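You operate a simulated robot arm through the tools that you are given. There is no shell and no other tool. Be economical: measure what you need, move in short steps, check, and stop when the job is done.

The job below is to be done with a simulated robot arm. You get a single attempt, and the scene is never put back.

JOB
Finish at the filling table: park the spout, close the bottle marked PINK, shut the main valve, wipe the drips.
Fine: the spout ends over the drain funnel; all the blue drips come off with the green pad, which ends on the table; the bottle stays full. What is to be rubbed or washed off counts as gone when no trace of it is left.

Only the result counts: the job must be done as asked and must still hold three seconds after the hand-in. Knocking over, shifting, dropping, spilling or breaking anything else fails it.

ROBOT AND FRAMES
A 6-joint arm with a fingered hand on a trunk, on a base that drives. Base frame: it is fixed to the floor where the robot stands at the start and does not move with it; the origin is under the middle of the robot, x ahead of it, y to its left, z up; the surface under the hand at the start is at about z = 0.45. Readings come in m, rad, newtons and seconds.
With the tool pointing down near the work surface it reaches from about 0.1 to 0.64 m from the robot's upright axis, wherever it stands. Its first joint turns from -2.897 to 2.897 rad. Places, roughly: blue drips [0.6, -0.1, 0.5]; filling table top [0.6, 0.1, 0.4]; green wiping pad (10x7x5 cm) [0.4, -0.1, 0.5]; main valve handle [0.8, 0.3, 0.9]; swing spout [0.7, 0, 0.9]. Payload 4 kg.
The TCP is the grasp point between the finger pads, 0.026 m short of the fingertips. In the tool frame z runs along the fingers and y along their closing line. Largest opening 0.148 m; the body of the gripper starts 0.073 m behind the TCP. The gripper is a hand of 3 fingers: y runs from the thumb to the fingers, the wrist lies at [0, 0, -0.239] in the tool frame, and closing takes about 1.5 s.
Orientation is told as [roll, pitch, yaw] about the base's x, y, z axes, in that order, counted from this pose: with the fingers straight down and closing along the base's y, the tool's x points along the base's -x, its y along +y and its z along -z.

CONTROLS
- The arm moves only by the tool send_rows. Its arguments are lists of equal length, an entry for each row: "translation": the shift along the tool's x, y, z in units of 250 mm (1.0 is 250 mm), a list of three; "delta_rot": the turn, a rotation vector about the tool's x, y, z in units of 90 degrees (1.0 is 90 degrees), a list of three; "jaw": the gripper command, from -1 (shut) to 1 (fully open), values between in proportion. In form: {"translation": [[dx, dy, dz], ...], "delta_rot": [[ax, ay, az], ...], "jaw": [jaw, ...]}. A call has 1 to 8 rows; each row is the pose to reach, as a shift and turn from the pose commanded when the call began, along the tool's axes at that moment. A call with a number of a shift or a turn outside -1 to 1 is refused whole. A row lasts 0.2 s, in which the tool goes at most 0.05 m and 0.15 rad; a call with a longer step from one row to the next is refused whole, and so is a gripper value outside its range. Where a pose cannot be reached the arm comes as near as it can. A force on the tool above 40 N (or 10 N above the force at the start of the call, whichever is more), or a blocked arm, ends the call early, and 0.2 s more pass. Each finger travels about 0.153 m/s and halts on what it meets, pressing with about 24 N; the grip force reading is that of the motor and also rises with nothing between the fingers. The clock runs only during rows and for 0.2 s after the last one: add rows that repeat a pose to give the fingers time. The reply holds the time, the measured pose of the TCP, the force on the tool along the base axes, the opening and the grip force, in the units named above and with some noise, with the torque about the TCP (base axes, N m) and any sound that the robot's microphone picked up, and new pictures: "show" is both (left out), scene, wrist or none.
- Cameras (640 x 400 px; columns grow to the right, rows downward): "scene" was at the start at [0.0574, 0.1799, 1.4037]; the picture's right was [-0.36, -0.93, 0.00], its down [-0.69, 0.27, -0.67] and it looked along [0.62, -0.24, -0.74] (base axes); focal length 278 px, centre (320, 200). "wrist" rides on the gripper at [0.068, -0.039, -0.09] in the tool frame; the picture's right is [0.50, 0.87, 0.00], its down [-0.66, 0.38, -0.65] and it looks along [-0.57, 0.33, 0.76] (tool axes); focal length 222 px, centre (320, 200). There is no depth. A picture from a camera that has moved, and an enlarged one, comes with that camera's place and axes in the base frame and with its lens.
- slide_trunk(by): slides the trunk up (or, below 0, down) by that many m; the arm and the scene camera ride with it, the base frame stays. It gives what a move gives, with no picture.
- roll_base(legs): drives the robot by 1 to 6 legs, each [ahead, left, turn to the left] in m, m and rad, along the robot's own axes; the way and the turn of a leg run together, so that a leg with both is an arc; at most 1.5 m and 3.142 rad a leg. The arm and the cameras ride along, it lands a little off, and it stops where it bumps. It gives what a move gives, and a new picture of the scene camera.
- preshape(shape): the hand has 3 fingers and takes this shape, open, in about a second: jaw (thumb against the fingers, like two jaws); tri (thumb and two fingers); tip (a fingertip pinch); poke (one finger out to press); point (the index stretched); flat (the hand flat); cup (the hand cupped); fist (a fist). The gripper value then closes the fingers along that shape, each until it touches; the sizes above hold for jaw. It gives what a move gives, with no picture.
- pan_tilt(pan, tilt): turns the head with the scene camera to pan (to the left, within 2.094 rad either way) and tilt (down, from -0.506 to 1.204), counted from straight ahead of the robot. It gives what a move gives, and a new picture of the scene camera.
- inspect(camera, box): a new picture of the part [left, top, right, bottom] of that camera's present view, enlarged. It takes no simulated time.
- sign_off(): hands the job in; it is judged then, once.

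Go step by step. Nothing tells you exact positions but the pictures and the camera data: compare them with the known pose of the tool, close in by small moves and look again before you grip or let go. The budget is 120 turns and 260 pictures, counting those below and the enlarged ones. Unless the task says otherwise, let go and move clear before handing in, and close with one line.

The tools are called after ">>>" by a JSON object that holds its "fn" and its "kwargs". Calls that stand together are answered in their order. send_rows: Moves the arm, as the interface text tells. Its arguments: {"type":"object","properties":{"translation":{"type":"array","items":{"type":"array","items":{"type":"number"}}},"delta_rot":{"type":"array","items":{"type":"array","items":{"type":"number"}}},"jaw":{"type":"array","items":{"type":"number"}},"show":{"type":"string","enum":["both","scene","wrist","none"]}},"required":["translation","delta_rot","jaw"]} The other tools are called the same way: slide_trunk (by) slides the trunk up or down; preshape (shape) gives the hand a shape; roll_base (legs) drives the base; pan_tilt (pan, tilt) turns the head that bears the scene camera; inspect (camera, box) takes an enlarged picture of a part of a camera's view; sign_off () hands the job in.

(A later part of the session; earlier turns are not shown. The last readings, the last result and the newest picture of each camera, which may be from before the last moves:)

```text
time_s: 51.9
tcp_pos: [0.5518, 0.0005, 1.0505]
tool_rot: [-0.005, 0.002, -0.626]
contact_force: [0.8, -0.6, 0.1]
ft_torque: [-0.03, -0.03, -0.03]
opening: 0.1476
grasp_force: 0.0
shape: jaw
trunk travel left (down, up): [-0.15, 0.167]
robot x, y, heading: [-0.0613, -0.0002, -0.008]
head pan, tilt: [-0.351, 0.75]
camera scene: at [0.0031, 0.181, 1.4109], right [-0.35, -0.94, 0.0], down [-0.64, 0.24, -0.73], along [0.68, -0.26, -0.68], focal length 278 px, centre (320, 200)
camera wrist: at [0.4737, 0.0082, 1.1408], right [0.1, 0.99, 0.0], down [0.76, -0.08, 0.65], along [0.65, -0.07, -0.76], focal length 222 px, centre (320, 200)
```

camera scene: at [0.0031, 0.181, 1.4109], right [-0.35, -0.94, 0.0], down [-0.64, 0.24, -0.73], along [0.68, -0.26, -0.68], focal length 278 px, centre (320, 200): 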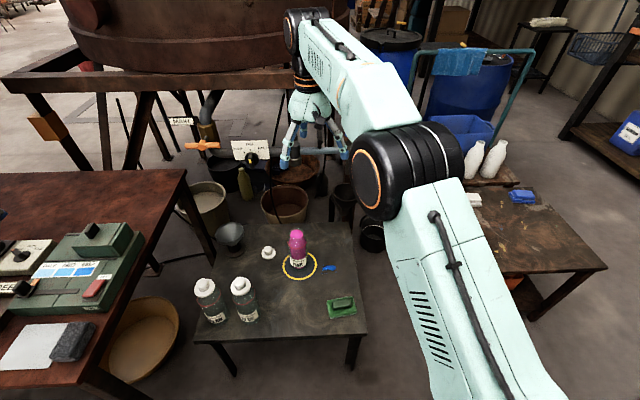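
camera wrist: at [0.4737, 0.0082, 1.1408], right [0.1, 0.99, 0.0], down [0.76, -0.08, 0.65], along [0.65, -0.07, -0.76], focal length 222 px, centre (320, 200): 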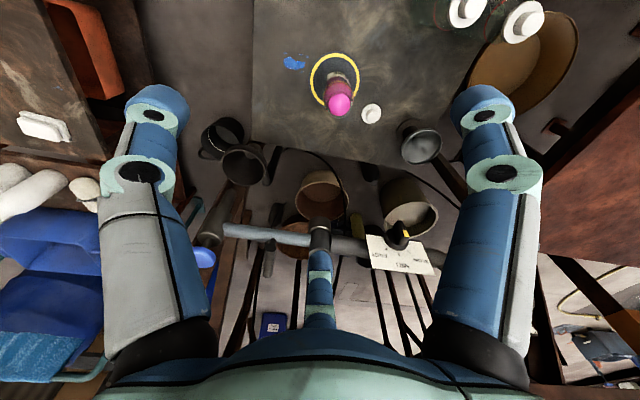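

>>> {"fn": "inspect", "kwargs": {"camera": "wrist", "box": [170, 110, 300, 280]}}

>>> {"fn": "inspect", "kwargs": {"camera": "scene", "box": [280, 110, 380, 230]}}

```text
2.35 times, centred on (235, 195) of wrist
camera zoom: at [0.4737, 0.0082, 1.1408], right [0.1, 0.99, 0.0], down [0.76, -0.08, 0.65], along [0.65, -0.07, -0.76], focal length 523 px, centre (520, 212)
```

zoom: 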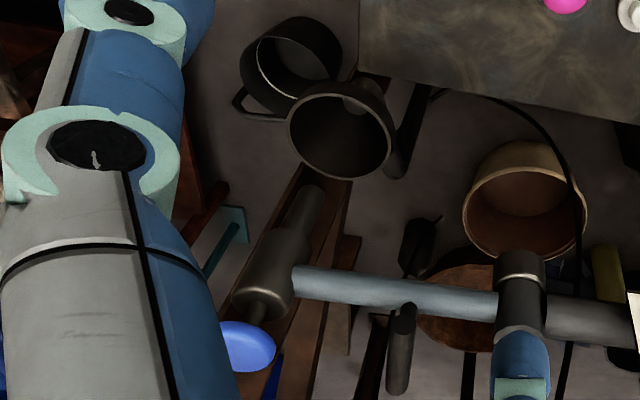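

```text
3.33 times, centred on (330, 170) of scene
camera zoom: at [0.0031, 0.181, 1.4109], right [-0.35, -0.94, 0.0], down [-0.64, 0.24, -0.73], along [0.68, -0.26, -0.68], focal length 928 px, centre (287, 300)
```

zoom: 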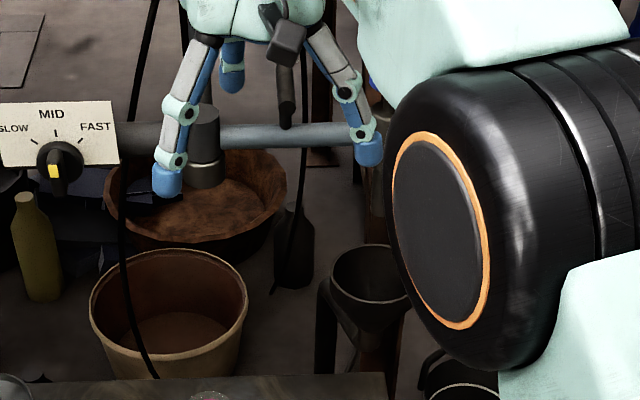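

The spout hangs over the drain funnel (within ~1 cm of its centre). Next the cap: I drive ahead 11 cm for reach and turn the hand so that the bottle lies in a gap between the fingers.

>>> {"fn": "roll_base", "kwargs": {"legs": [[0.11, 0, 0]]}}

>>> {"fn": "send_rows", "kwargs": {"translation": [[0, 0, 0], [0, 0, 0], [0, 0, 0], [0, 0, 0], [0, 0, 0], [0, 0, 0], [0, 0, 0], [0, 0, 0]], "delta_rot": [[0, 0, 0.09], [0, 0, 0.18], [0, 0, 0.27], [0, 0, 0.36], [0, 0, 0.45], [0, 0, 0.54], [0, 0, 0.63], [0, 0, 0.72]], "jaw": [0.5, 0.2, 0.2, 0.2, 0.2, 0.2, 0.2, 0.2], "show": "wrist"}}

```text
time_s: 53.1
tcp_pos: [0.664, 0.0006, 1.0502]
tool_rot: [-0.004, 0.004, -0.628]
contact_force: [0.3, 0.2, -0.4]
ft_torque: [0.01, 0.02, 0.0]
opening: 0.1481
grasp_force: 0.0
shape: jaw
trunk travel left (down, up): [-0.15, 0.167]
robot x, y, heading: [0.0544, 0.0019, -0.014]
head pan, tilt: [-0.351, 0.75]
camera scene: at [0.1162, 0.1806, 1.4108], right [-0.35, -0.94, 0.0], down [-0.64, 0.24, -0.73], along [0.68, -0.26, -0.68], focal length 278 px, centre (320, 200)
```

scene: 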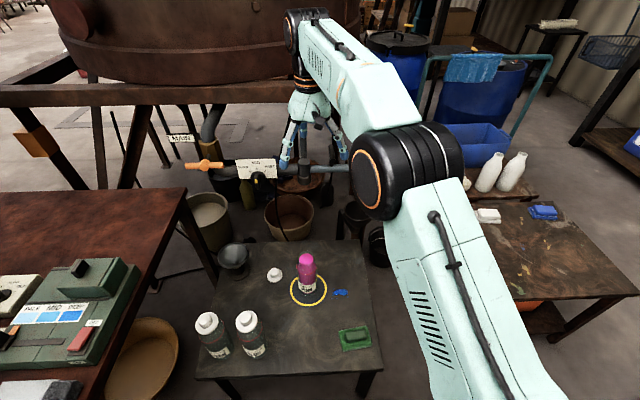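

```text
time_s: 54.9
tcp_pos: [0.6636, 0.0003, 1.0497]
tool_rot: [-0.003, -0.001, -1.761]
contact_force: [0.1, 0.2, 0.3]
ft_torque: [-0.04, 0.0, -0.03]
opening: 0.0892
grasp_force: 0.0
shape: jaw
trunk travel left (down, up): [-0.15, 0.167]
robot x, y, heading: [0.0539, 0.0049, -0.009]
head pan, tilt: [-0.351, 0.75]
camera wrist: at [0.6376, 0.0733, 1.1404], right [0.94, 0.33, 0.0], down [0.25, -0.71, 0.65], along [0.21, -0.62, -0.76], focal length 222 px, centre (320, 200)
```

wrist: 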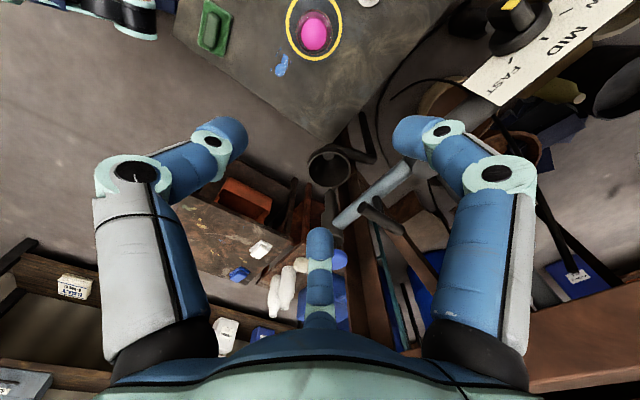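

The dial panel (≈(0.80, 0.11, 0.91)) overhangs the cap, so I come down on the robot's side first at (0.60, 0.17) with a 15° forward tilt, then slide in low.

>>> {"fn": "send_rows", "kwargs": {"translation": [[0.12, -0.08, 0], [0.25, -0.15, 0], [0.38, -0.23, 0], [0.5, -0.31, 0], [0.618, -0.38, 0]], "delta_rot": [[-0.04, 0.008, 0], [-0.08, 0.016, 0], [-0.12, 0.024, 0], [-0.162, 0.032, 0], [-0.162, 0.032, 0]], "jaw": [0.2, 0.2, 0.2, 0.2, 0.2], "show": "none"}}

>>> {"fn": "send_rows", "kwargs": {"translation": [[-0.009, -0.047, 0.18], [-0.018, -0.094, 0.36], [-0.027, -0.142, 0.54], [-0.036, -0.19, 0.72], [-0.045, -0.236, 0.9]], "delta_rot": [[0, 0, 0], [0, 0, 0], [0, 0, 0], [0, 0, 0], [0, 0, 0]], "jaw": [0.2, 0.2, 0.2, 0.2, 0.2], "show": "both"}}

```text
time_s: 56.1
tcp_pos: [0.5975, 0.1709, 1.0509]
tool_rot: [0.252, 0.048, -1.753]
contact_force: [-0.1, -0.1, 0.2]
ft_torque: [0.02, -0.01, 0.01]
opening: 0.0891
grasp_force: 0.0
shape: jaw
trunk travel left (down, up): [-0.15, 0.167]
robot x, y, heading: [0.0487, 0.0025, -0.01]
head pan, tilt: [-0.351, 0.75]
```

```text
time_s: 57.3
tcp_pos: [0.5951, 0.1714, 0.8159]
tool_rot: [0.251, 0.05, -1.752]
contact_force: [-0.5, 0.9, 0.1]
ft_torque: [0.0, -0.01, 0.02]
opening: 0.0889
grasp_force: 0.0
shape: jaw
trunk travel left (down, up): [-0.15, 0.167]
robot x, y, heading: [0.0517, 0.0018, -0.009]
head pan, tilt: [-0.351, 0.75]
camera scene: at [0.1155, 0.1808, 1.4108], right [-0.35, -0.94, 0.0], down [-0.64, 0.24, -0.73], along [0.68, -0.26, -0.68], focal length 278 px, centre (320, 200)
camera wrist: at [0.5478, 0.2444, 0.8964], right [0.91, 0.33, 0.24], down [0.08, -0.72, 0.69], along [0.4, -0.62, -0.68], focal length 222 px, centre (320, 200)
```

scene: 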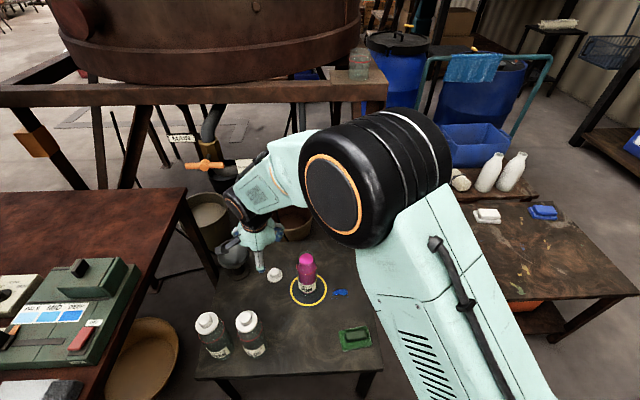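
wrist: 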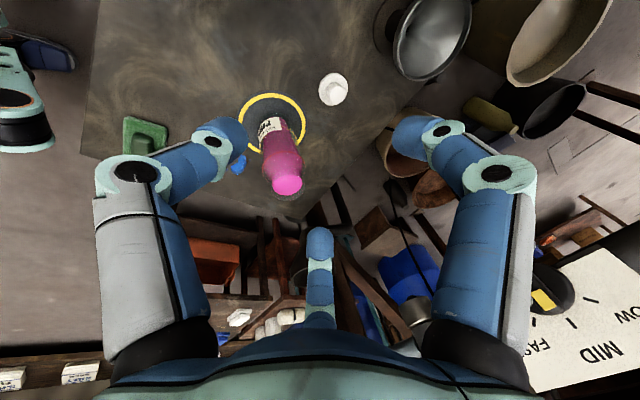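

>>> {"fn": "send_rows", "kwargs": {"translation": [[0.014, -0.013, 0.176], [0.028, -0.025, 0.35], [0.042, -0.038, 0.526], [0.056, -0.05, 0.7], [0.07, -0.063, 0.877]], "delta_rot": [[0, 0, 0], [0, 0, 0], [0, 0, 0], [0, 0, 0], [0, 0, 0]], "jaw": [0.2, 0.2, 0.2, 0.2, 0.2], "show": "both"}}

```text
time_s: 58.5
tcp_pos: [0.6433, 0.1892, 0.6026]
tool_rot: [0.252, 0.05, -1.752]
contact_force: [-0.1, 0.2, 0.1]
ft_torque: [0.01, 0.0, 0.01]
opening: 0.0894
grasp_force: 0.0
shape: jaw
trunk travel left (down, up): [-0.15, 0.167]
robot x, y, heading: [0.0538, -0.0019, -0.007]
head pan, tilt: [-0.351, 0.75]
camera scene: at [0.1156, 0.1808, 1.4108], right [-0.35, -0.94, 0.0], down [-0.64, 0.24, -0.73], along [0.68, -0.26, -0.68], focal length 278 px, centre (320, 200)
camera wrist: at [0.5945, 0.2634, 0.6834], right [0.91, 0.33, 0.24], down [0.08, -0.72, 0.69], along [0.4, -0.62, -0.68], focal length 222 px, centre (320, 200)
```

scene: 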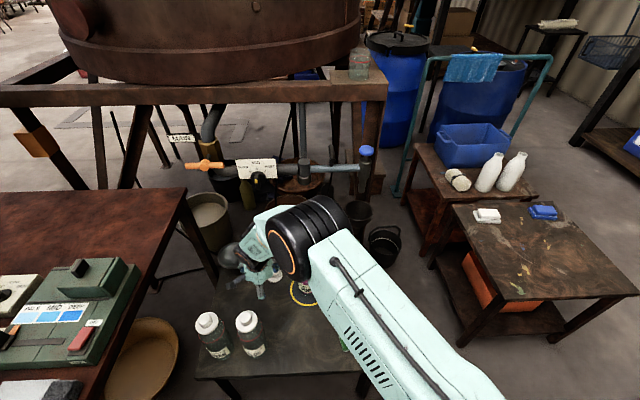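
wrist: 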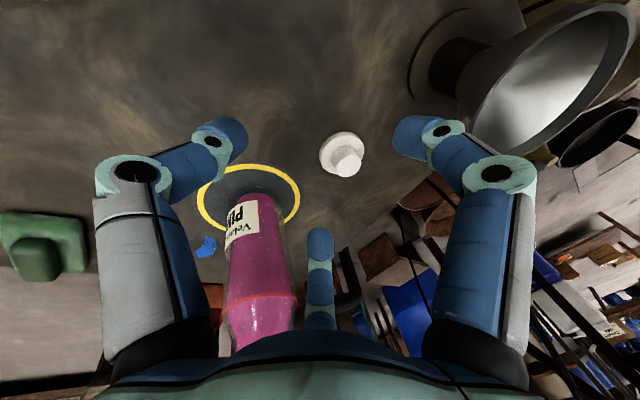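

Cap at ≈(0.725, 0.138), its knob top ≈0.49. I slide in toward it.

>>> {"fn": "send_rows", "kwargs": {"translation": [[-0.05, 0.1, 0.06], [-0.1, 0.18, 0.14], [-0.151, 0.247, 0.236]], "delta_rot": [[0, 0, 0], [0, 0, 0], [0, 0, 0]], "jaw": [0.2, 0.1, 0.0], "show": "both"}}

>>> {"fn": "inspect", "kwargs": {"camera": "scene", "box": [210, 190, 340, 310]}}

```text
time_s: 59.3
tcp_pos: [0.7051, 0.1418, 0.558]
tool_rot: [0.251, 0.049, -1.753]
contact_force: [0.9, 0.0, 0.1]
ft_torque: [0.02, -0.01, 0.01]
opening: 0.0743
grasp_force: 0.0
shape: jaw
trunk travel left (down, up): [-0.15, 0.167]
robot x, y, heading: [0.05, 0.002, -0.008]
head pan, tilt: [-0.351, 0.75]
camera scene: at [0.1154, 0.1805, 1.4109], right [-0.35, -0.94, 0.0], down [-0.64, 0.24, -0.73], along [0.68, -0.26, -0.68], focal length 278 px, centre (320, 200)
camera wrist: at [0.6577, 0.2155, 0.6387], right [0.91, 0.33, 0.24], down [0.08, -0.72, 0.69], along [0.4, -0.62, -0.68], focal length 222 px, centre (320, 200)
```

scene: 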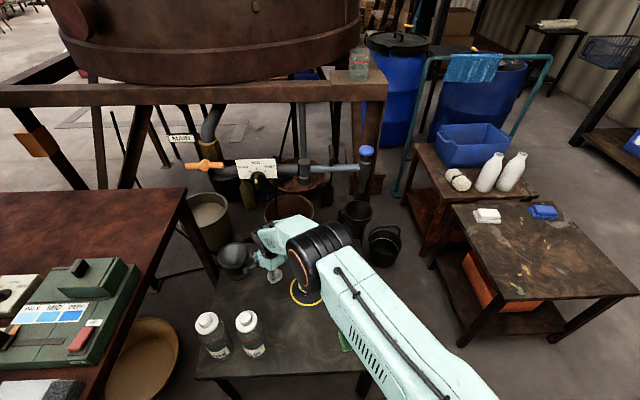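
wrist: 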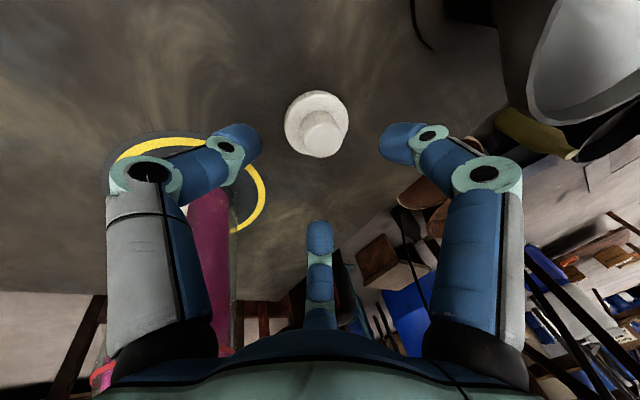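

```text
3.33 times, centred on (275, 250) of scene
camera zoom: at [0.1154, 0.1805, 1.4109], right [-0.35, -0.94, 0.0], down [-0.64, 0.24, -0.73], along [0.68, -0.26, -0.68], focal length 928 px, centre (470, 33)
```

zoom: 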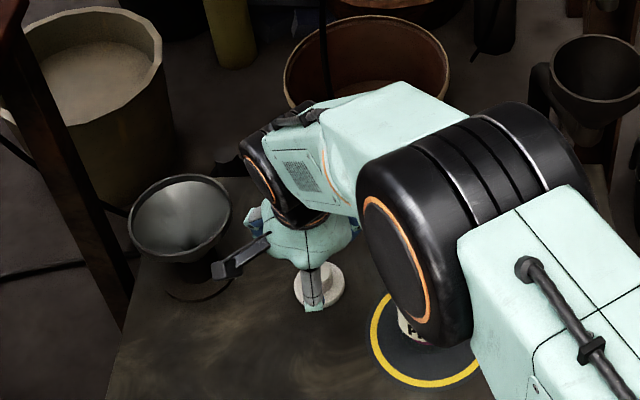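

>>> {"fn": "send_rows", "kwargs": {"translation": [[0.004, 0.002, 0.13], [0.004, 0.002, 0.22], [0.004, 0.002, 0.253]], "delta_rot": [[0, 0, 0], [0, 0, 0], [0, 0, 0]], "jaw": [0.0, 0.0, 0.0], "show": "wrist"}}

>>> {"fn": "inspect", "kwargs": {"camera": "scene", "box": [230, 230, 310, 310]}}

```text
time_s: 60.1
tcp_pos: [0.7248, 0.1418, 0.4973]
tool_rot: [0.252, 0.049, -1.753]
contact_force: [-0.2, 0.5, 0.2]
ft_torque: [-0.01, -0.01, -0.02]
opening: 0.0745
grasp_force: 0.1
shape: jaw
trunk travel left (down, up): [-0.15, 0.167]
robot x, y, heading: [0.0548, -0.0003, -0.009]
head pan, tilt: [-0.351, 0.75]
camera wrist: at [0.6766, 0.2156, 0.578], right [0.91, 0.33, 0.24], down [0.08, -0.72, 0.69], along [0.4, -0.62, -0.68], focal length 222 px, centre (320, 200)
```

wrist: 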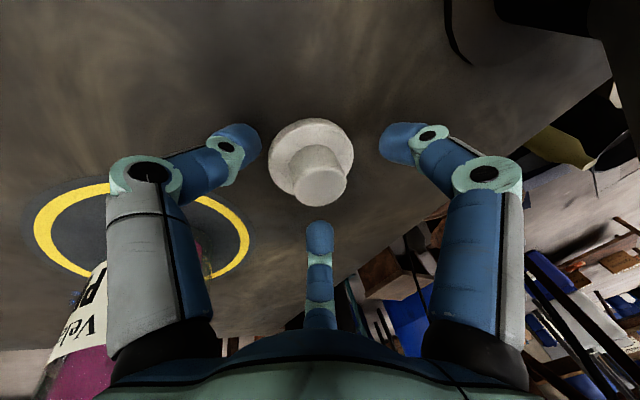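

```text
5.00 times, centred on (270, 270) of scene
camera zoom: at [0.1151, 0.1806, 1.4109], right [-0.35, -0.94, 0.0], down [-0.64, 0.24, -0.73], along [0.68, -0.26, -0.68], focal length 1392 px, centre (570, -150)
```

zoom: 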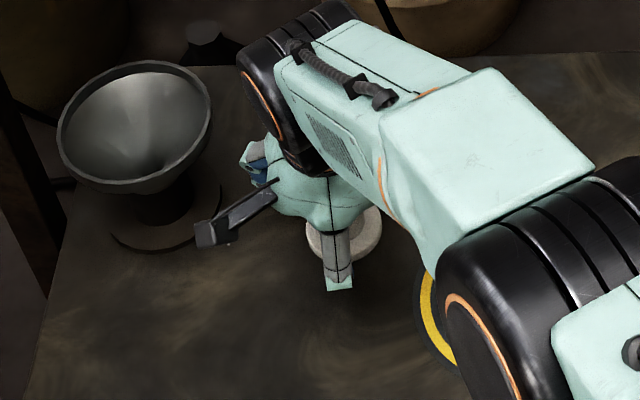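

Fingers straddle the cap's knob nicely. Closing.

>>> {"fn": "send_rows", "kwargs": {"translation": [[0, 0, 0], [0, 0, 0], [0, 0, 0], [0, 0, 0], [0, 0, 0]], "delta_rot": [[0, 0, 0], [0, 0, 0], [0, 0, 0], [0, 0, 0], [0, 0, 0]], "jaw": [-0.3, -0.6, -1, -1, -1], "show": "wrist"}}

```text
time_s: 61.3
tcp_pos: [0.7246, 0.1411, 0.497]
tool_rot: [0.251, 0.049, -1.752]
contact_force: [-0.2, 0.1, 0.4]
ft_torque: [-0.05, 0.07, -0.03]
opening: 0.0268
grasp_force: 23.8
shape: jaw
trunk travel left (down, up): [-0.15, 0.167]
robot x, y, heading: [0.0565, -0.0007, -0.01]
head pan, tilt: [-0.351, 0.75]
camera wrist: at [0.6763, 0.2157, 0.578], right [0.91, 0.33, 0.24], down [0.08, -0.72, 0.69], along [0.4, -0.62, -0.68], focal length 222 px, centre (320, 200)
```

wrist: 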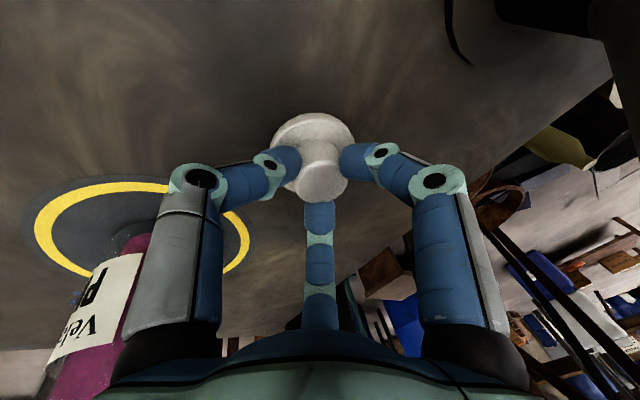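

Gripped. I lift, pull back from under the panel, and rise.

>>> {"fn": "send_rows", "kwargs": {"translation": [[0.006, 0.03, -0.116], [0.05, -0.08, -0.19], [0.1, -0.19, -0.26], [0.145, -0.3, -0.32]], "delta_rot": [[0, 0, 0], [0, 0, 0], [0, 0, 0], [0, 0, 0]], "jaw": [-1, -1, -1, -1], "show": "none"}}

>>> {"fn": "send_rows", "kwargs": {"translation": [[0.009, 0.047, -0.18], [0.018, 0.094, -0.36], [0.027, 0.142, -0.54], [0.036, 0.19, -0.72], [0.045, 0.236, -0.9]], "delta_rot": [[0, 0, 0], [0, 0, 0], [0, 0, 0], [0, 0, 0], [0, 0, 0]], "jaw": [-1, -1, -1, -1, -1], "show": "both"}}

```text
time_s: 62.3
tcp_pos: [0.6382, 0.1915, 0.5578]
tool_rot: [0.252, 0.049, -1.754]
contact_force: [0.6, -0.3, -0.6]
ft_torque: [-0.01, -0.01, 0.03]
opening: 0.0265
grasp_force: 24.0
shape: jaw
trunk travel left (down, up): [-0.15, 0.167]
robot x, y, heading: [0.0508, -0.0004, -0.008]
head pan, tilt: [-0.351, 0.75]
```

```text
time_s: 63.5
tcp_pos: [0.6403, 0.1909, 0.7904]
tool_rot: [0.251, 0.047, -1.752]
contact_force: [0.2, 0.9, 0.1]
ft_torque: [-0.02, 0.03, -0.02]
opening: 0.0265
grasp_force: 24.1
shape: jaw
trunk travel left (down, up): [-0.15, 0.167]
robot x, y, heading: [0.0523, 0.0014, -0.008]
head pan, tilt: [-0.351, 0.75]
camera scene: at [0.1146, 0.1804, 1.4109], right [-0.35, -0.94, 0.0], down [-0.64, 0.24, -0.73], along [0.68, -0.26, -0.68], focal length 278 px, centre (320, 200)
camera wrist: at [0.5915, 0.2644, 0.8708], right [0.91, 0.33, 0.24], down [0.08, -0.71, 0.69], along [0.4, -0.62, -0.68], focal length 222 px, centre (320, 200)
```

scene: 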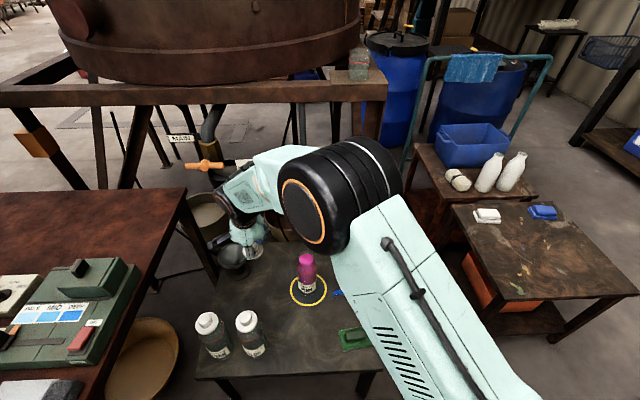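
wrist: 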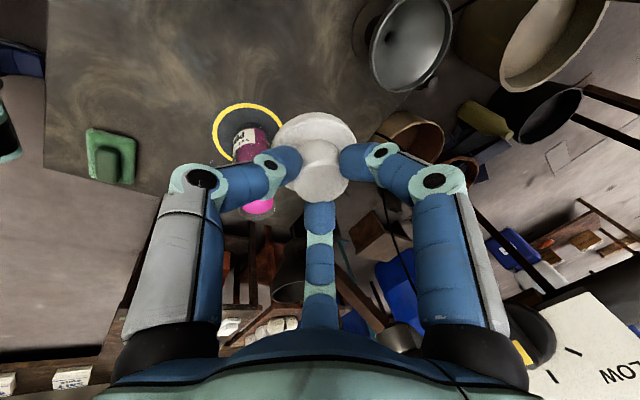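

>>> {"fn": "inspect", "kwargs": {"camera": "scene", "box": [270, 235, 350, 315]}}

>>> {"fn": "inspect", "kwargs": {"camera": "wrist", "box": [200, 90, 300, 230]}}

```text
5.00 times, centred on (310, 275) of scene
camera zoom: at [0.1146, 0.1804, 1.4109], right [-0.35, -0.94, 0.0], down [-0.64, 0.24, -0.73], along [0.68, -0.26, -0.68], focal length 1392 px, centre (370, -175)
```

zoom: 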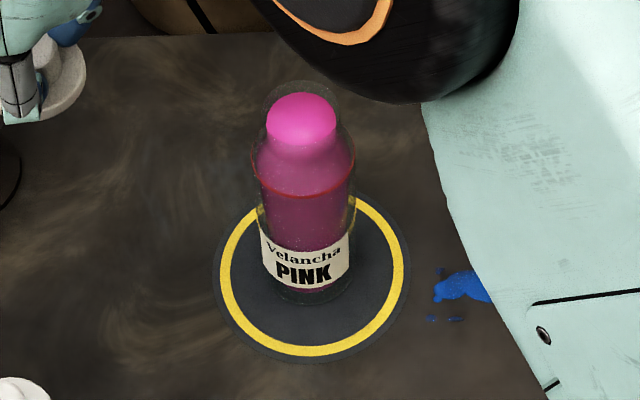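

```text
2.86 times, centred on (250, 160) of wrist
camera zoom: at [0.5915, 0.2644, 0.8708], right [0.91, 0.33, 0.24], down [0.08, -0.71, 0.69], along [0.4, -0.62, -0.68], focal length 635 px, centre (520, 314)
```

zoom: 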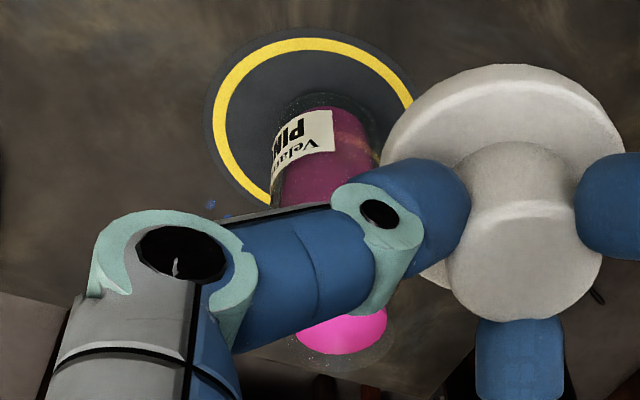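

Bottle measured at ≈(0.638, 0.031), rim z≈0.645. I carry the cap over it.

>>> {"fn": "send_rows", "kwargs": {"translation": [[-0.16, 0.025, -0.002], [-0.32, 0.05, -0.003], [-0.48, 0.076, -0.005], [-0.643, 0.101, -0.006], [-0.643, 0.101, -0.006]], "delta_rot": [[0, 0, 0], [0, 0, 0], [0, 0, 0], [0, 0, 0], [0, 0, 0]], "jaw": [-1, -1, -1, -1, -1], "show": "both"}}

>>> {"fn": "inspect", "kwargs": {"camera": "scene", "box": [260, 200, 360, 310]}}

>>> {"fn": "inspect", "kwargs": {"camera": "wrist", "box": [240, 50, 400, 210]}}

```text
time_s: 64.7
tcp_pos: [0.634, 0.0261, 0.7901]
tool_rot: [0.251, 0.048, -1.753]
contact_force: [0.2, 0.1, 0.1]
ft_torque: [0.01, -0.01, -0.01]
opening: 0.0262
grasp_force: 24.2
shape: jaw
trunk travel left (down, up): [-0.15, 0.167]
robot x, y, heading: [0.0498, 0.0019, -0.007]
head pan, tilt: [-0.351, 0.75]
camera scene: at [0.1151, 0.1808, 1.4108], right [-0.35, -0.94, 0.0], down [-0.64, 0.24, -0.73], along [0.68, -0.26, -0.68], focal length 278 px, centre (320, 200)
camera wrist: at [0.585, 0.1004, 0.8701], right [0.91, 0.33, 0.24], down [0.08, -0.71, 0.69], along [0.4, -0.62, -0.68], focal length 222 px, centre (320, 200)
```

scene: 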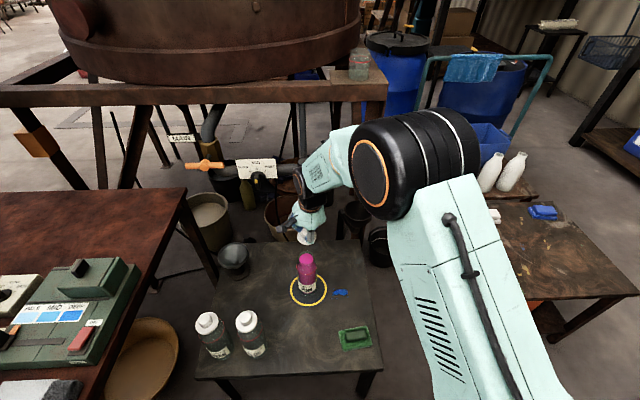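
wrist: 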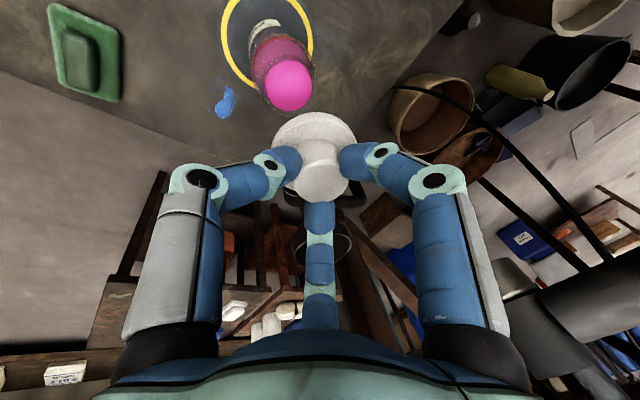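

```text
3.64 times, centred on (310, 255) of scene
camera zoom: at [0.1151, 0.1808, 1.4108], right [-0.35, -0.94, 0.0], down [-0.64, 0.24, -0.73], along [0.68, -0.26, -0.68], focal length 1012 px, centre (356, 0)
```

zoom: 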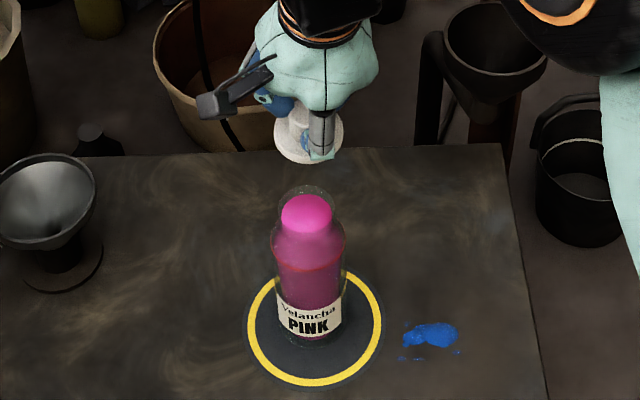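

```text
2.50 times, centred on (320, 130) of wrist
camera zoom: at [0.585, 0.1004, 0.8701], right [0.91, 0.33, 0.24], down [0.08, -0.71, 0.69], along [0.4, -0.62, -0.68], focal length 555 px, centre (320, 375)
```

zoom: 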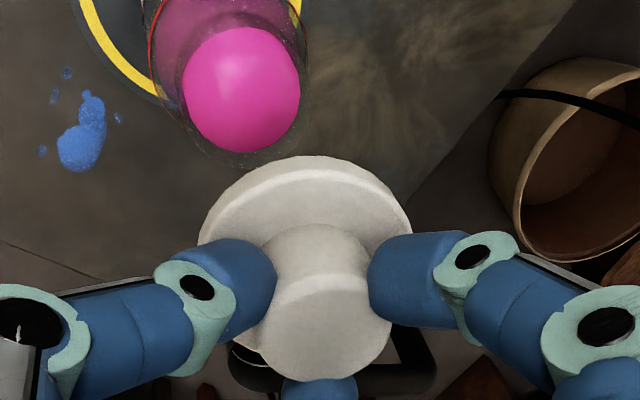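

>>> {"fn": "send_rows", "kwargs": {"translation": [[-0.001, -0.04, 0.11], [-0.002, -0.07, 0.22], [-0.003, -0.1, 0.305]], "delta_rot": [[0, 0, 0], [0, 0, 0], [0, 0, 0]], "jaw": [-1, -1, -1], "show": "none"}}

>>> {"fn": "inspect", "kwargs": {"camera": "scene", "box": [270, 220, 350, 310]}}

>>> {"fn": "inspect", "kwargs": {"camera": "wrist", "box": [240, 50, 400, 210]}}

```text
time_s: 65.5
tcp_pos: [0.6286, 0.0326, 0.7105]
tool_rot: [0.253, 0.049, -1.752]
contact_force: [-0.6, -0.8, 0.1]
ft_torque: [0.0, 0.0, 0.03]
opening: 0.0262
grasp_force: 24.4
shape: jaw
trunk travel left (down, up): [-0.15, 0.167]
robot x, y, heading: [0.0487, -0.0007, -0.009]
head pan, tilt: [-0.351, 0.75]
```

```text
4.44 times, centred on (310, 265) of scene
camera zoom: at [0.1154, 0.1807, 1.4109], right [-0.35, -0.94, 0.0], down [-0.64, 0.24, -0.73], along [0.68, -0.26, -0.68], focal length 1237 px, centre (364, -89)
```

zoom: 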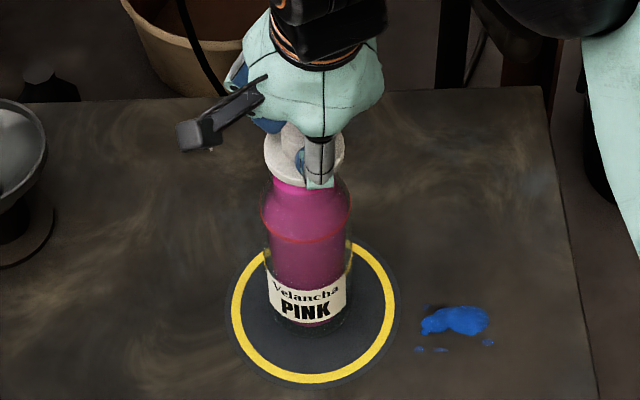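

```text
2.50 times, centred on (320, 130) of wrist
camera zoom: at [0.5809, 0.1056, 0.7903], right [0.91, 0.33, 0.24], down [0.08, -0.71, 0.69], along [0.4, -0.62, -0.68], focal length 555 px, centre (320, 375)
```

zoom: 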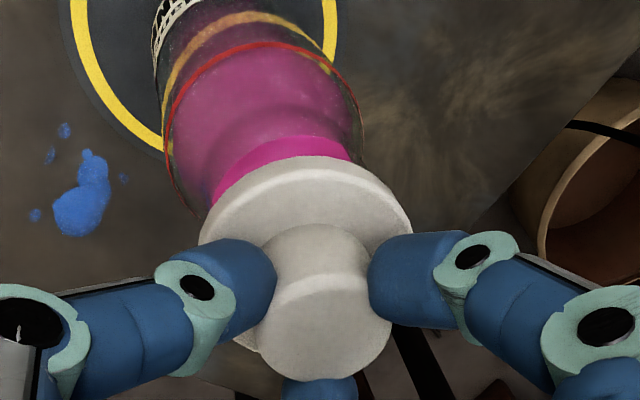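

Cap and mouth align within a few mm. I descend gently and watch the force.

>>> {"fn": "send_rows", "kwargs": {"translation": [[0.002, -0.006, 0.02], [0.002, -0.01, 0.04], [0.002, -0.014, 0.055]], "delta_rot": [[0, 0, 0], [0, 0, 0], [0, 0, 0]], "jaw": [-1, -1, -1], "show": "none"}}

>>> {"fn": "send_rows", "kwargs": {"translation": [[0, -0.005, 0.012], [0, -0.009, 0.024]], "delta_rot": [[0, 0, 0], [0, 0, 0]], "jaw": [-1, -1], "show": "none"}}

>>> {"fn": "inspect", "kwargs": {"camera": "scene", "box": [270, 220, 350, 310]}}

```text
time_s: 66.3
tcp_pos: [0.63, 0.0326, 0.6957]
tool_rot: [0.251, 0.049, -1.753]
contact_force: [-0.7, 0.4, 0.5]
ft_torque: [-0.01, 0.02, 0.01]
opening: 0.0265
grasp_force: 23.8
shape: jaw
trunk travel left (down, up): [-0.15, 0.167]
robot x, y, heading: [0.0497, 0.0036, -0.008]
head pan, tilt: [-0.351, 0.75]
```

```text
time_s: 66.9
tcp_pos: [0.6295, 0.0334, 0.6902]
tool_rot: [0.25, 0.048, -1.753]
contact_force: [-0.7, 0.0, 0.2]
ft_torque: [0.01, -0.02, -0.02]
opening: 0.0266
grasp_force: 23.9
shape: jaw
trunk travel left (down, up): [-0.15, 0.167]
robot x, y, heading: [0.0494, -0.0006, -0.011]
head pan, tilt: [-0.351, 0.75]
```

```text
4.44 times, centred on (310, 265) of scene
camera zoom: at [0.1151, 0.1805, 1.4109], right [-0.35, -0.94, 0.0], down [-0.64, 0.24, -0.73], along [0.68, -0.26, -0.68], focal length 1237 px, centre (364, -89)
```

zoom: 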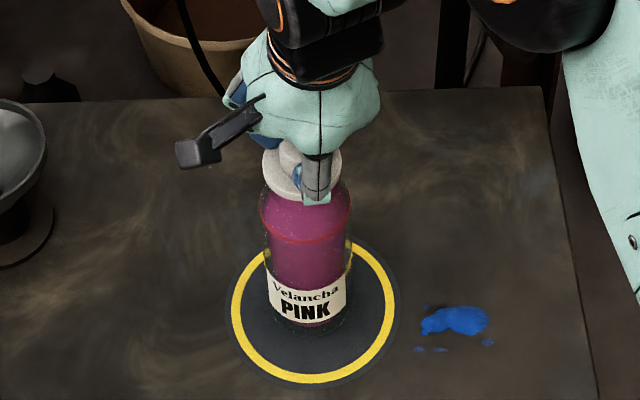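

>>> {"fn": "send_rows", "kwargs": {"translation": [[0, -0.005, 0.012], [0, -0.009, 0.024]], "delta_rot": [[0, 0, 0], [0, 0, 0]], "jaw": [-1, -1], "show": "none"}}

>>> {"fn": "send_rows", "kwargs": {"translation": [[0, -0.004, 0.012], [0, -0.007, 0.02]], "delta_rot": [[0, 0, 0], [0, 0, 0]], "jaw": [-1, -1], "show": "none"}}

>>> {"fn": "inspect", "kwargs": {"camera": "scene", "box": [270, 220, 350, 310]}}

>>> {"fn": "inspect", "kwargs": {"camera": "wrist", "box": [240, 50, 400, 210]}}

```text
time_s: 67.5
tcp_pos: [0.6298, 0.0339, 0.6859]
tool_rot: [0.257, 0.048, -1.753]
contact_force: [0.7, -2.7, 9.8]
ft_torque: [-0.1, 0.13, -0.02]
opening: 0.0269
grasp_force: 24.2
shape: jaw
trunk travel left (down, up): [-0.15, 0.167]
robot x, y, heading: [0.0532, 0.0039, -0.007]
head pan, tilt: [-0.351, 0.75]
heard: snap
```

```text
time_s: 68.1
tcp_pos: [0.6302, 0.0362, 0.6816]
tool_rot: [0.257, 0.05, -1.752]
contact_force: [-1.1, -4.2, 38.5]
ft_torque: [-0.13, -0.16, -0.02]
opening: 0.0294
grasp_force: 23.9
shape: jaw
trunk travel left (down, up): [-0.15, 0.167]
robot x, y, heading: [0.0532, 0.0022, -0.011]
head pan, tilt: [-0.351, 0.75]
```

```text
4.44 times, centred on (310, 265) of scene
camera zoom: at [0.1115, 0.18, 1.4113], right [-0.35, -0.94, 0.0], down [-0.64, 0.24, -0.73], along [0.69, -0.26, -0.68], focal length 1237 px, centre (364, -89)
```

zoom: 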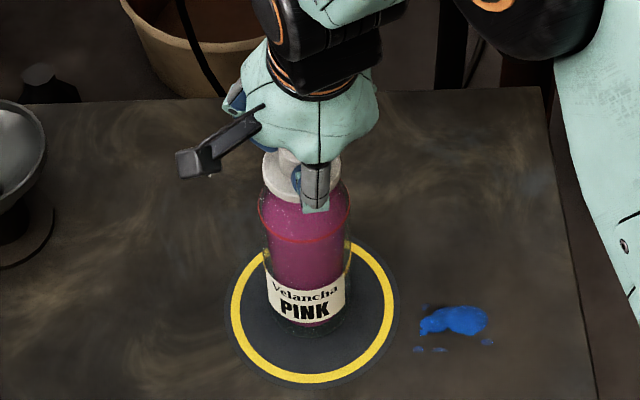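

```text
2.50 times, centred on (320, 130) of wrist
camera zoom: at [0.5809, 0.108, 0.7627], right [0.91, 0.33, 0.25], down [0.07, -0.72, 0.69], along [0.4, -0.62, -0.68], focal length 555 px, centre (320, 375)
```

zoom: 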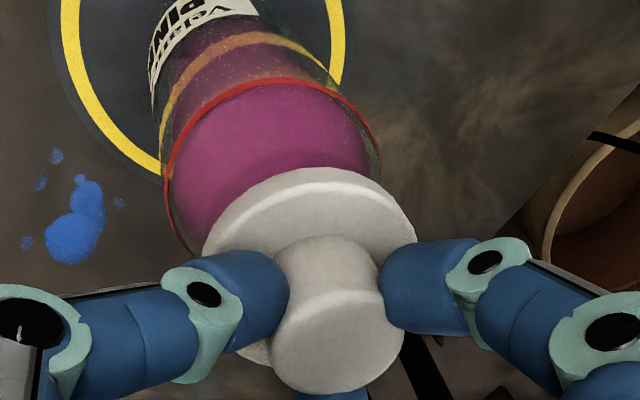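

A snap was heard: the cap is on. I ease off, open, and rise clear.

>>> {"fn": "send_rows", "kwargs": {"translation": [[0, 0.006, -0.02], [0, 0.006, -0.02], [0, 0.006, -0.02], [0, 0.006, -0.02]], "delta_rot": [[0, 0, 0], [0, 0, 0], [0, 0, 0], [0, 0, 0]], "jaw": [-0.7, -0.3, 0.1, 0.4], "show": "wrist"}}

>>> {"fn": "send_rows", "kwargs": {"translation": [[0.004, 0.02, -0.08], [0.01, 0.06, -0.23], [0.018, 0.1, -0.386], [0.027, 0.142, -0.54], [0.036, 0.19, -0.72]], "delta_rot": [[0, 0, 0], [0, 0, 0], [0, 0, 0], [0, 0, 0], [0, 0, 0]], "jaw": [0.4, 0.4, 0.4, 0.4, 0.4], "show": "both"}}

```text
time_s: 69.1
tcp_pos: [0.6287, 0.0347, 0.683]
tool_rot: [0.249, 0.048, -1.753]
contact_force: [-0.6, 0.0, 0.2]
ft_torque: [0.01, 0.01, -0.04]
opening: 0.1033
grasp_force: 0.0
shape: jaw
trunk travel left (down, up): [-0.15, 0.167]
robot x, y, heading: [0.0499, 0.0007, -0.005]
head pan, tilt: [-0.351, 0.75]
camera wrist: at [0.581, 0.1083, 0.7644], right [0.91, 0.33, 0.24], down [0.08, -0.71, 0.69], along [0.4, -0.62, -0.68], focal length 222 px, centre (320, 200)
```

wrist: 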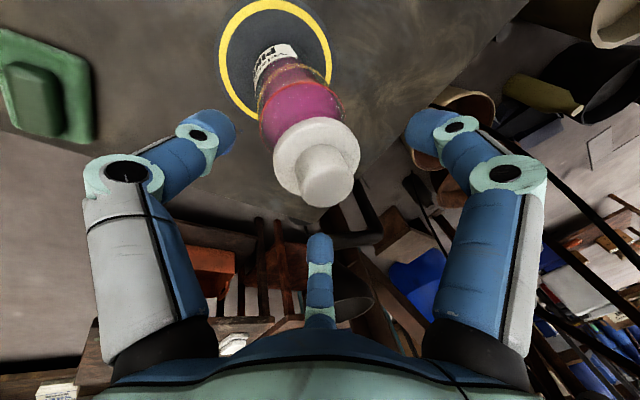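

```text
time_s: 70.3
tcp_pos: [0.6307, 0.0351, 0.8713]
tool_rot: [0.251, 0.048, -1.751]
contact_force: [0.1, 0.0, 0.6]
ft_torque: [-0.03, 0.02, -0.04]
opening: 0.1032
grasp_force: 0.0
shape: jaw
trunk travel left (down, up): [-0.15, 0.167]
robot x, y, heading: [0.0538, 0.0018, -0.007]
head pan, tilt: [-0.351, 0.75]
camera scene: at [0.1146, 0.1806, 1.4109], right [-0.35, -0.94, 0.0], down [-0.64, 0.24, -0.73], along [0.68, -0.26, -0.68], focal length 278 px, centre (320, 200)
camera wrist: at [0.5827, 0.1085, 0.9521], right [0.91, 0.33, 0.24], down [0.08, -0.72, 0.69], along [0.4, -0.62, -0.68], focal length 222 px, centre (320, 200)
```

scene: 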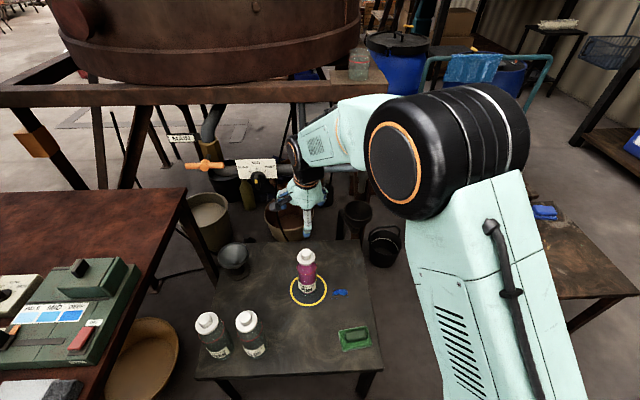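
wrist: 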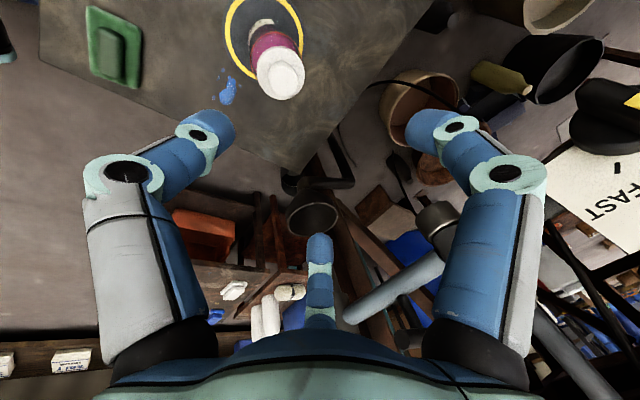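

The PINK bottle is capped. Now the pad: I straighten the tool, move over toward it, and yaw the hand round so the wrist camera faces away from the bottle.

>>> {"fn": "send_rows", "kwargs": {"translation": [[-0.089, -0.127, -0.038], [-0.178, -0.254, -0.076], [-0.267, -0.38, -0.114], [-0.356, -0.507, -0.152], [-0.445, -0.634, -0.19], [-0.534, -0.761, -0.228]], "delta_rot": [[0.03, -0.006, 0], [0.06, -0.012, 0], [0.09, -0.018, 0], [0.12, -0.024, 0], [0.15, -0.03, 0], [0.162, -0.032, 0]], "jaw": [0.4, 0.4, 0.4, 0.4, 0.4, 0.4], "show": "none"}}

>>> {"fn": "send_rows", "kwargs": {"translation": [[0, 0, 0], [0, 0, 0], [0, 0, 0], [0, 0, 0], [0, 0, 0], [0, 0, 0], [0, 0, 0], [0, 0, 0]], "delta_rot": [[0, 0, -0.09], [0, 0, -0.18], [0, 0, -0.27], [0, 0, -0.36], [0, 0, -0.45], [0, 0, -0.54], [0, 0, -0.63], [0, 0, -0.72]], "jaw": [0.4, 0.4, 0.4, 0.4, 0.4, 0.4, 0.4, 0.4], "show": "none"}}

>>> {"fn": "send_rows", "kwargs": {"translation": [[0, 0, 0], [0, 0, 0], [0, 0, 0], [0, 0, 0], [0, 0, 0], [0, 0, 0], [0, 0, 0], [0, 0, 0]], "delta_rot": [[0, 0, -0.09], [0, 0, -0.18], [0, 0, -0.27], [0, 0, -0.36], [0, 0, -0.45], [0, 0, -0.54], [0, 0, -0.63], [0, 0, -0.72]], "jaw": [0.4, 0.4, 0.4, 0.4, 0.4, 0.4, 0.4, 0.4], "show": "none"}}

>>> {"fn": "send_rows", "kwargs": {"translation": [[0, 0, 0], [0, 0, 0], [0, 0, 0], [0, 0, 0], [0, 0, 0], [0, 0, 0]], "delta_rot": [[0, 0, -0.09], [0, 0, -0.18], [0, 0, -0.27], [0, 0, -0.36], [0, 0, -0.45], [0, 0, -0.49]], "jaw": [0.4, 0.4, 0.4, 0.4, 0.4, 0.4], "show": "both"}}

```text
time_s: 71.7
tcp_pos: [0.4095, -0.0611, 0.8703]
tool_rot: [-0.004, -0.002, -1.759]
contact_force: [0.1, -0.9, -0.4]
ft_torque: [0.02, -0.01, 0.02]
opening: 0.1029
grasp_force: 0.1
shape: jaw
trunk travel left (down, up): [-0.15, 0.167]
robot x, y, heading: [0.0511, -0.0001, -0.005]
head pan, tilt: [-0.351, 0.75]
```

```text
time_s: 73.5
tcp_pos: [0.4118, -0.0611, 0.8718]
tool_rot: [-0.004, 0.003, -0.624]
contact_force: [0.9, -0.6, -0.2]
ft_torque: [0.02, 0.0, 0.02]
opening: 0.1032
grasp_force: 0.1
shape: jaw
trunk travel left (down, up): [-0.15, 0.167]
robot x, y, heading: [0.0496, -0.0023, -0.01]
head pan, tilt: [-0.351, 0.75]
```

```text
time_s: 75.3
tcp_pos: [0.4124, -0.0616, 0.8729]
tool_rot: [0.001, 0.003, 0.507]
contact_force: [0.2, -0.2, -0.2]
ft_torque: [-0.01, -0.01, -0.01]
opening: 0.1031
grasp_force: 0.1
shape: jaw
trunk travel left (down, up): [-0.15, 0.167]
robot x, y, heading: [0.0497, 0.0044, -0.011]
head pan, tilt: [-0.351, 0.75]
```

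```text
time_s: 76.7
tcp_pos: [0.4123, -0.0585, 0.8717]
tool_rot: [0.002, 0.012, 1.272]
contact_force: [-0.4, -0.2, 0.6]
ft_torque: [0.0, 0.01, 0.04]
opening: 0.1032
grasp_force: 0.1
shape: jaw
out of reach, approached as far as the arm can: row 6
trunk travel left (down, up): [-0.15, 0.167]
robot x, y, heading: [0.0523, -0.0005, -0.008]
head pan, tilt: [-0.351, 0.75]
camera scene: at [0.1151, 0.1807, 1.4109], right [-0.35, -0.94, 0.0], down [-0.64, 0.24, -0.73], along [0.68, -0.26, -0.68], focal length 278 px, centre (320, 200)
camera wrist: at [0.4294, -0.1336, 0.9627], right [-0.98, -0.22, 0.01], down [-0.16, 0.74, 0.65], along [-0.15, 0.63, -0.76], focal length 222 px, centre (320, 200)
```

scene: 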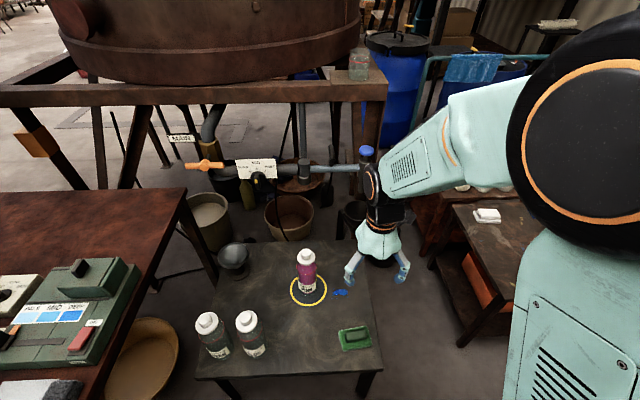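
wrist: 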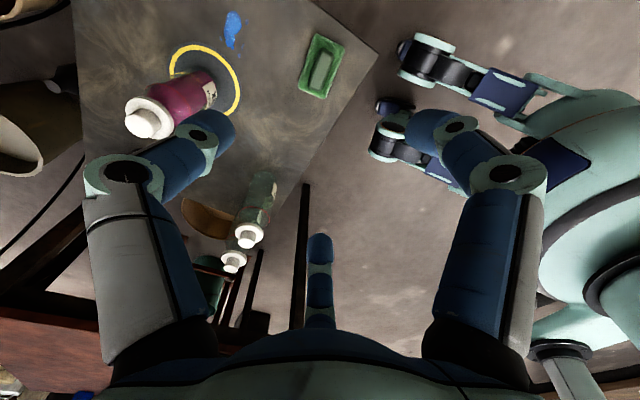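

Pad ≈(0.403, -0.054), block along y. I turn back a few degrees from the yaw limit and descend over it.

>>> {"fn": "send_rows", "kwargs": {"translation": [[-0.007, 0.04, 0.19], [-0.007, 0.04, 0.38], [-0.007, 0.04, 0.57], [-0.007, 0.04, 0.76], [-0.007, 0.04, 0.95], [-0.007, 0.04, 1.0]], "delta_rot": [[0, 0, 0.02], [0, 0, 0.03], [0, 0, 0.035], [0, 0, 0.035], [0, 0, 0.035], [0, 0, 0.035]], "jaw": [0.4, 0.4, 0.4, 0.4, 0.4, 0.4], "show": "both"}}

>>> {"fn": "inspect", "kwargs": {"camera": "wrist", "box": [220, 50, 420, 250]}}

```text
time_s: 78.1
tcp_pos: [0.4014, -0.0545, 0.6212]
tool_rot: [0.002, 0.013, 1.218]
contact_force: [-0.6, -0.5, -0.4]
ft_torque: [0.04, -0.01, -0.01]
opening: 0.1033
grasp_force: 0.0
shape: jaw
trunk travel left (down, up): [-0.15, 0.167]
robot x, y, heading: [0.0518, 0.0002, -0.013]
head pan, tilt: [-0.351, 0.75]
camera scene: at [0.1151, 0.1806, 1.4109], right [-0.35, -0.94, 0.0], down [-0.64, 0.24, -0.73], along [0.68, -0.26, -0.68], focal length 278 px, centre (320, 200)
camera wrist: at [0.416, -0.1301, 0.7124], right [-0.99, -0.17, 0.01], down [-0.12, 0.75, 0.65], along [-0.12, 0.64, -0.76], focal length 222 px, centre (320, 200)
```

scene: 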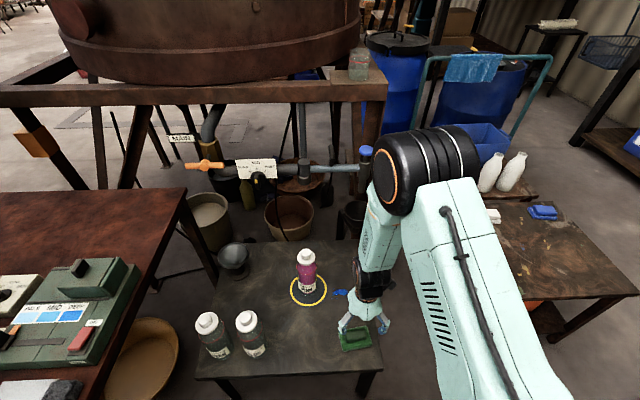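
wrist: 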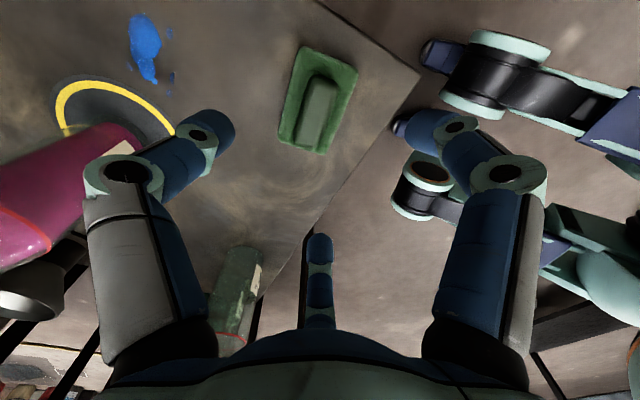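

```text
2.00 times, centred on (320, 150) of wrist
camera zoom: at [0.416, -0.1301, 0.7124], right [-0.99, -0.17, 0.01], down [-0.12, 0.75, 0.65], along [-0.12, 0.64, -0.76], focal length 444 px, centre (320, 300)
```

zoom: 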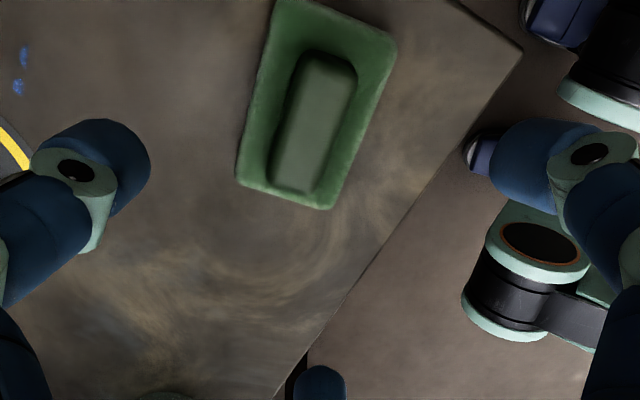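

>>> {"fn": "send_rows", "kwargs": {"translation": [[0.007, -0.015, 0.18], [0.007, -0.015, 0.34], [0.007, -0.015, 0.44], [0.007, -0.015, 0.48]], "delta_rot": [[0, 0, 0], [0, 0, 0], [0, 0, 0], [0, 0, 0]], "jaw": [0.3, 0.2, 0.1, 0.1], "show": "both"}}

```text
time_s: 79.1
tcp_pos: [0.4043, -0.0569, 0.5013]
tool_rot: [0.002, 0.004, 1.218]
contact_force: [-0.7, 0.8, 0.5]
ft_torque: [0.02, -0.01, 0.04]
opening: 0.0819
grasp_force: 0.0
shape: jaw
out of reach, approached as far as the arm can: row 1, 2, 3
trunk travel left (down, up): [-0.15, 0.167]
robot x, y, heading: [0.0522, 0.0027, -0.011]
head pan, tilt: [-0.351, 0.75]
camera scene: at [0.1155, 0.1804, 1.4109], right [-0.35, -0.94, 0.0], down [-0.64, 0.24, -0.73], along [0.68, -0.26, -0.68], focal length 278 px, centre (320, 200)
camera wrist: at [0.4179, -0.1339, 0.5926], right [-0.99, -0.17, 0.0], down [-0.13, 0.75, 0.65], along [-0.11, 0.64, -0.76], focal length 222 px, centre (320, 200)
```

scene: 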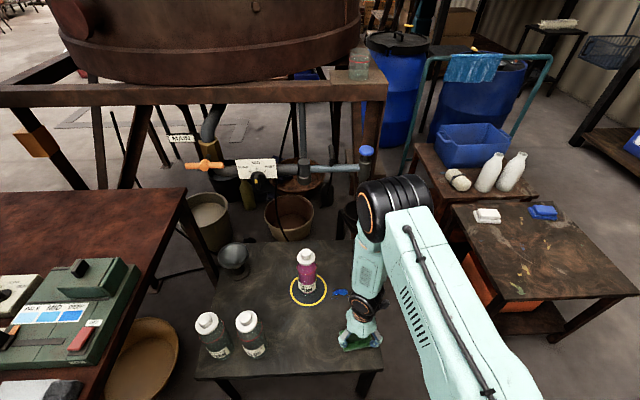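
wrist: 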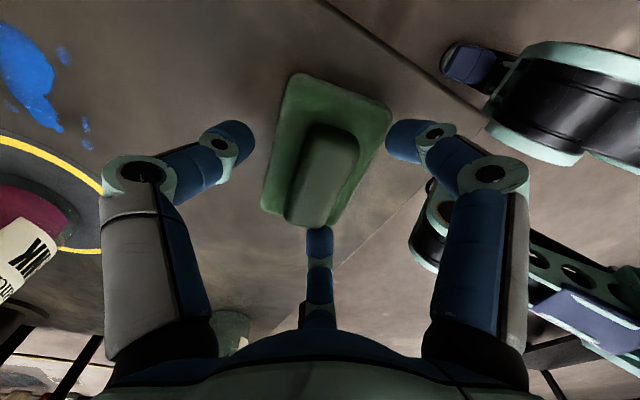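

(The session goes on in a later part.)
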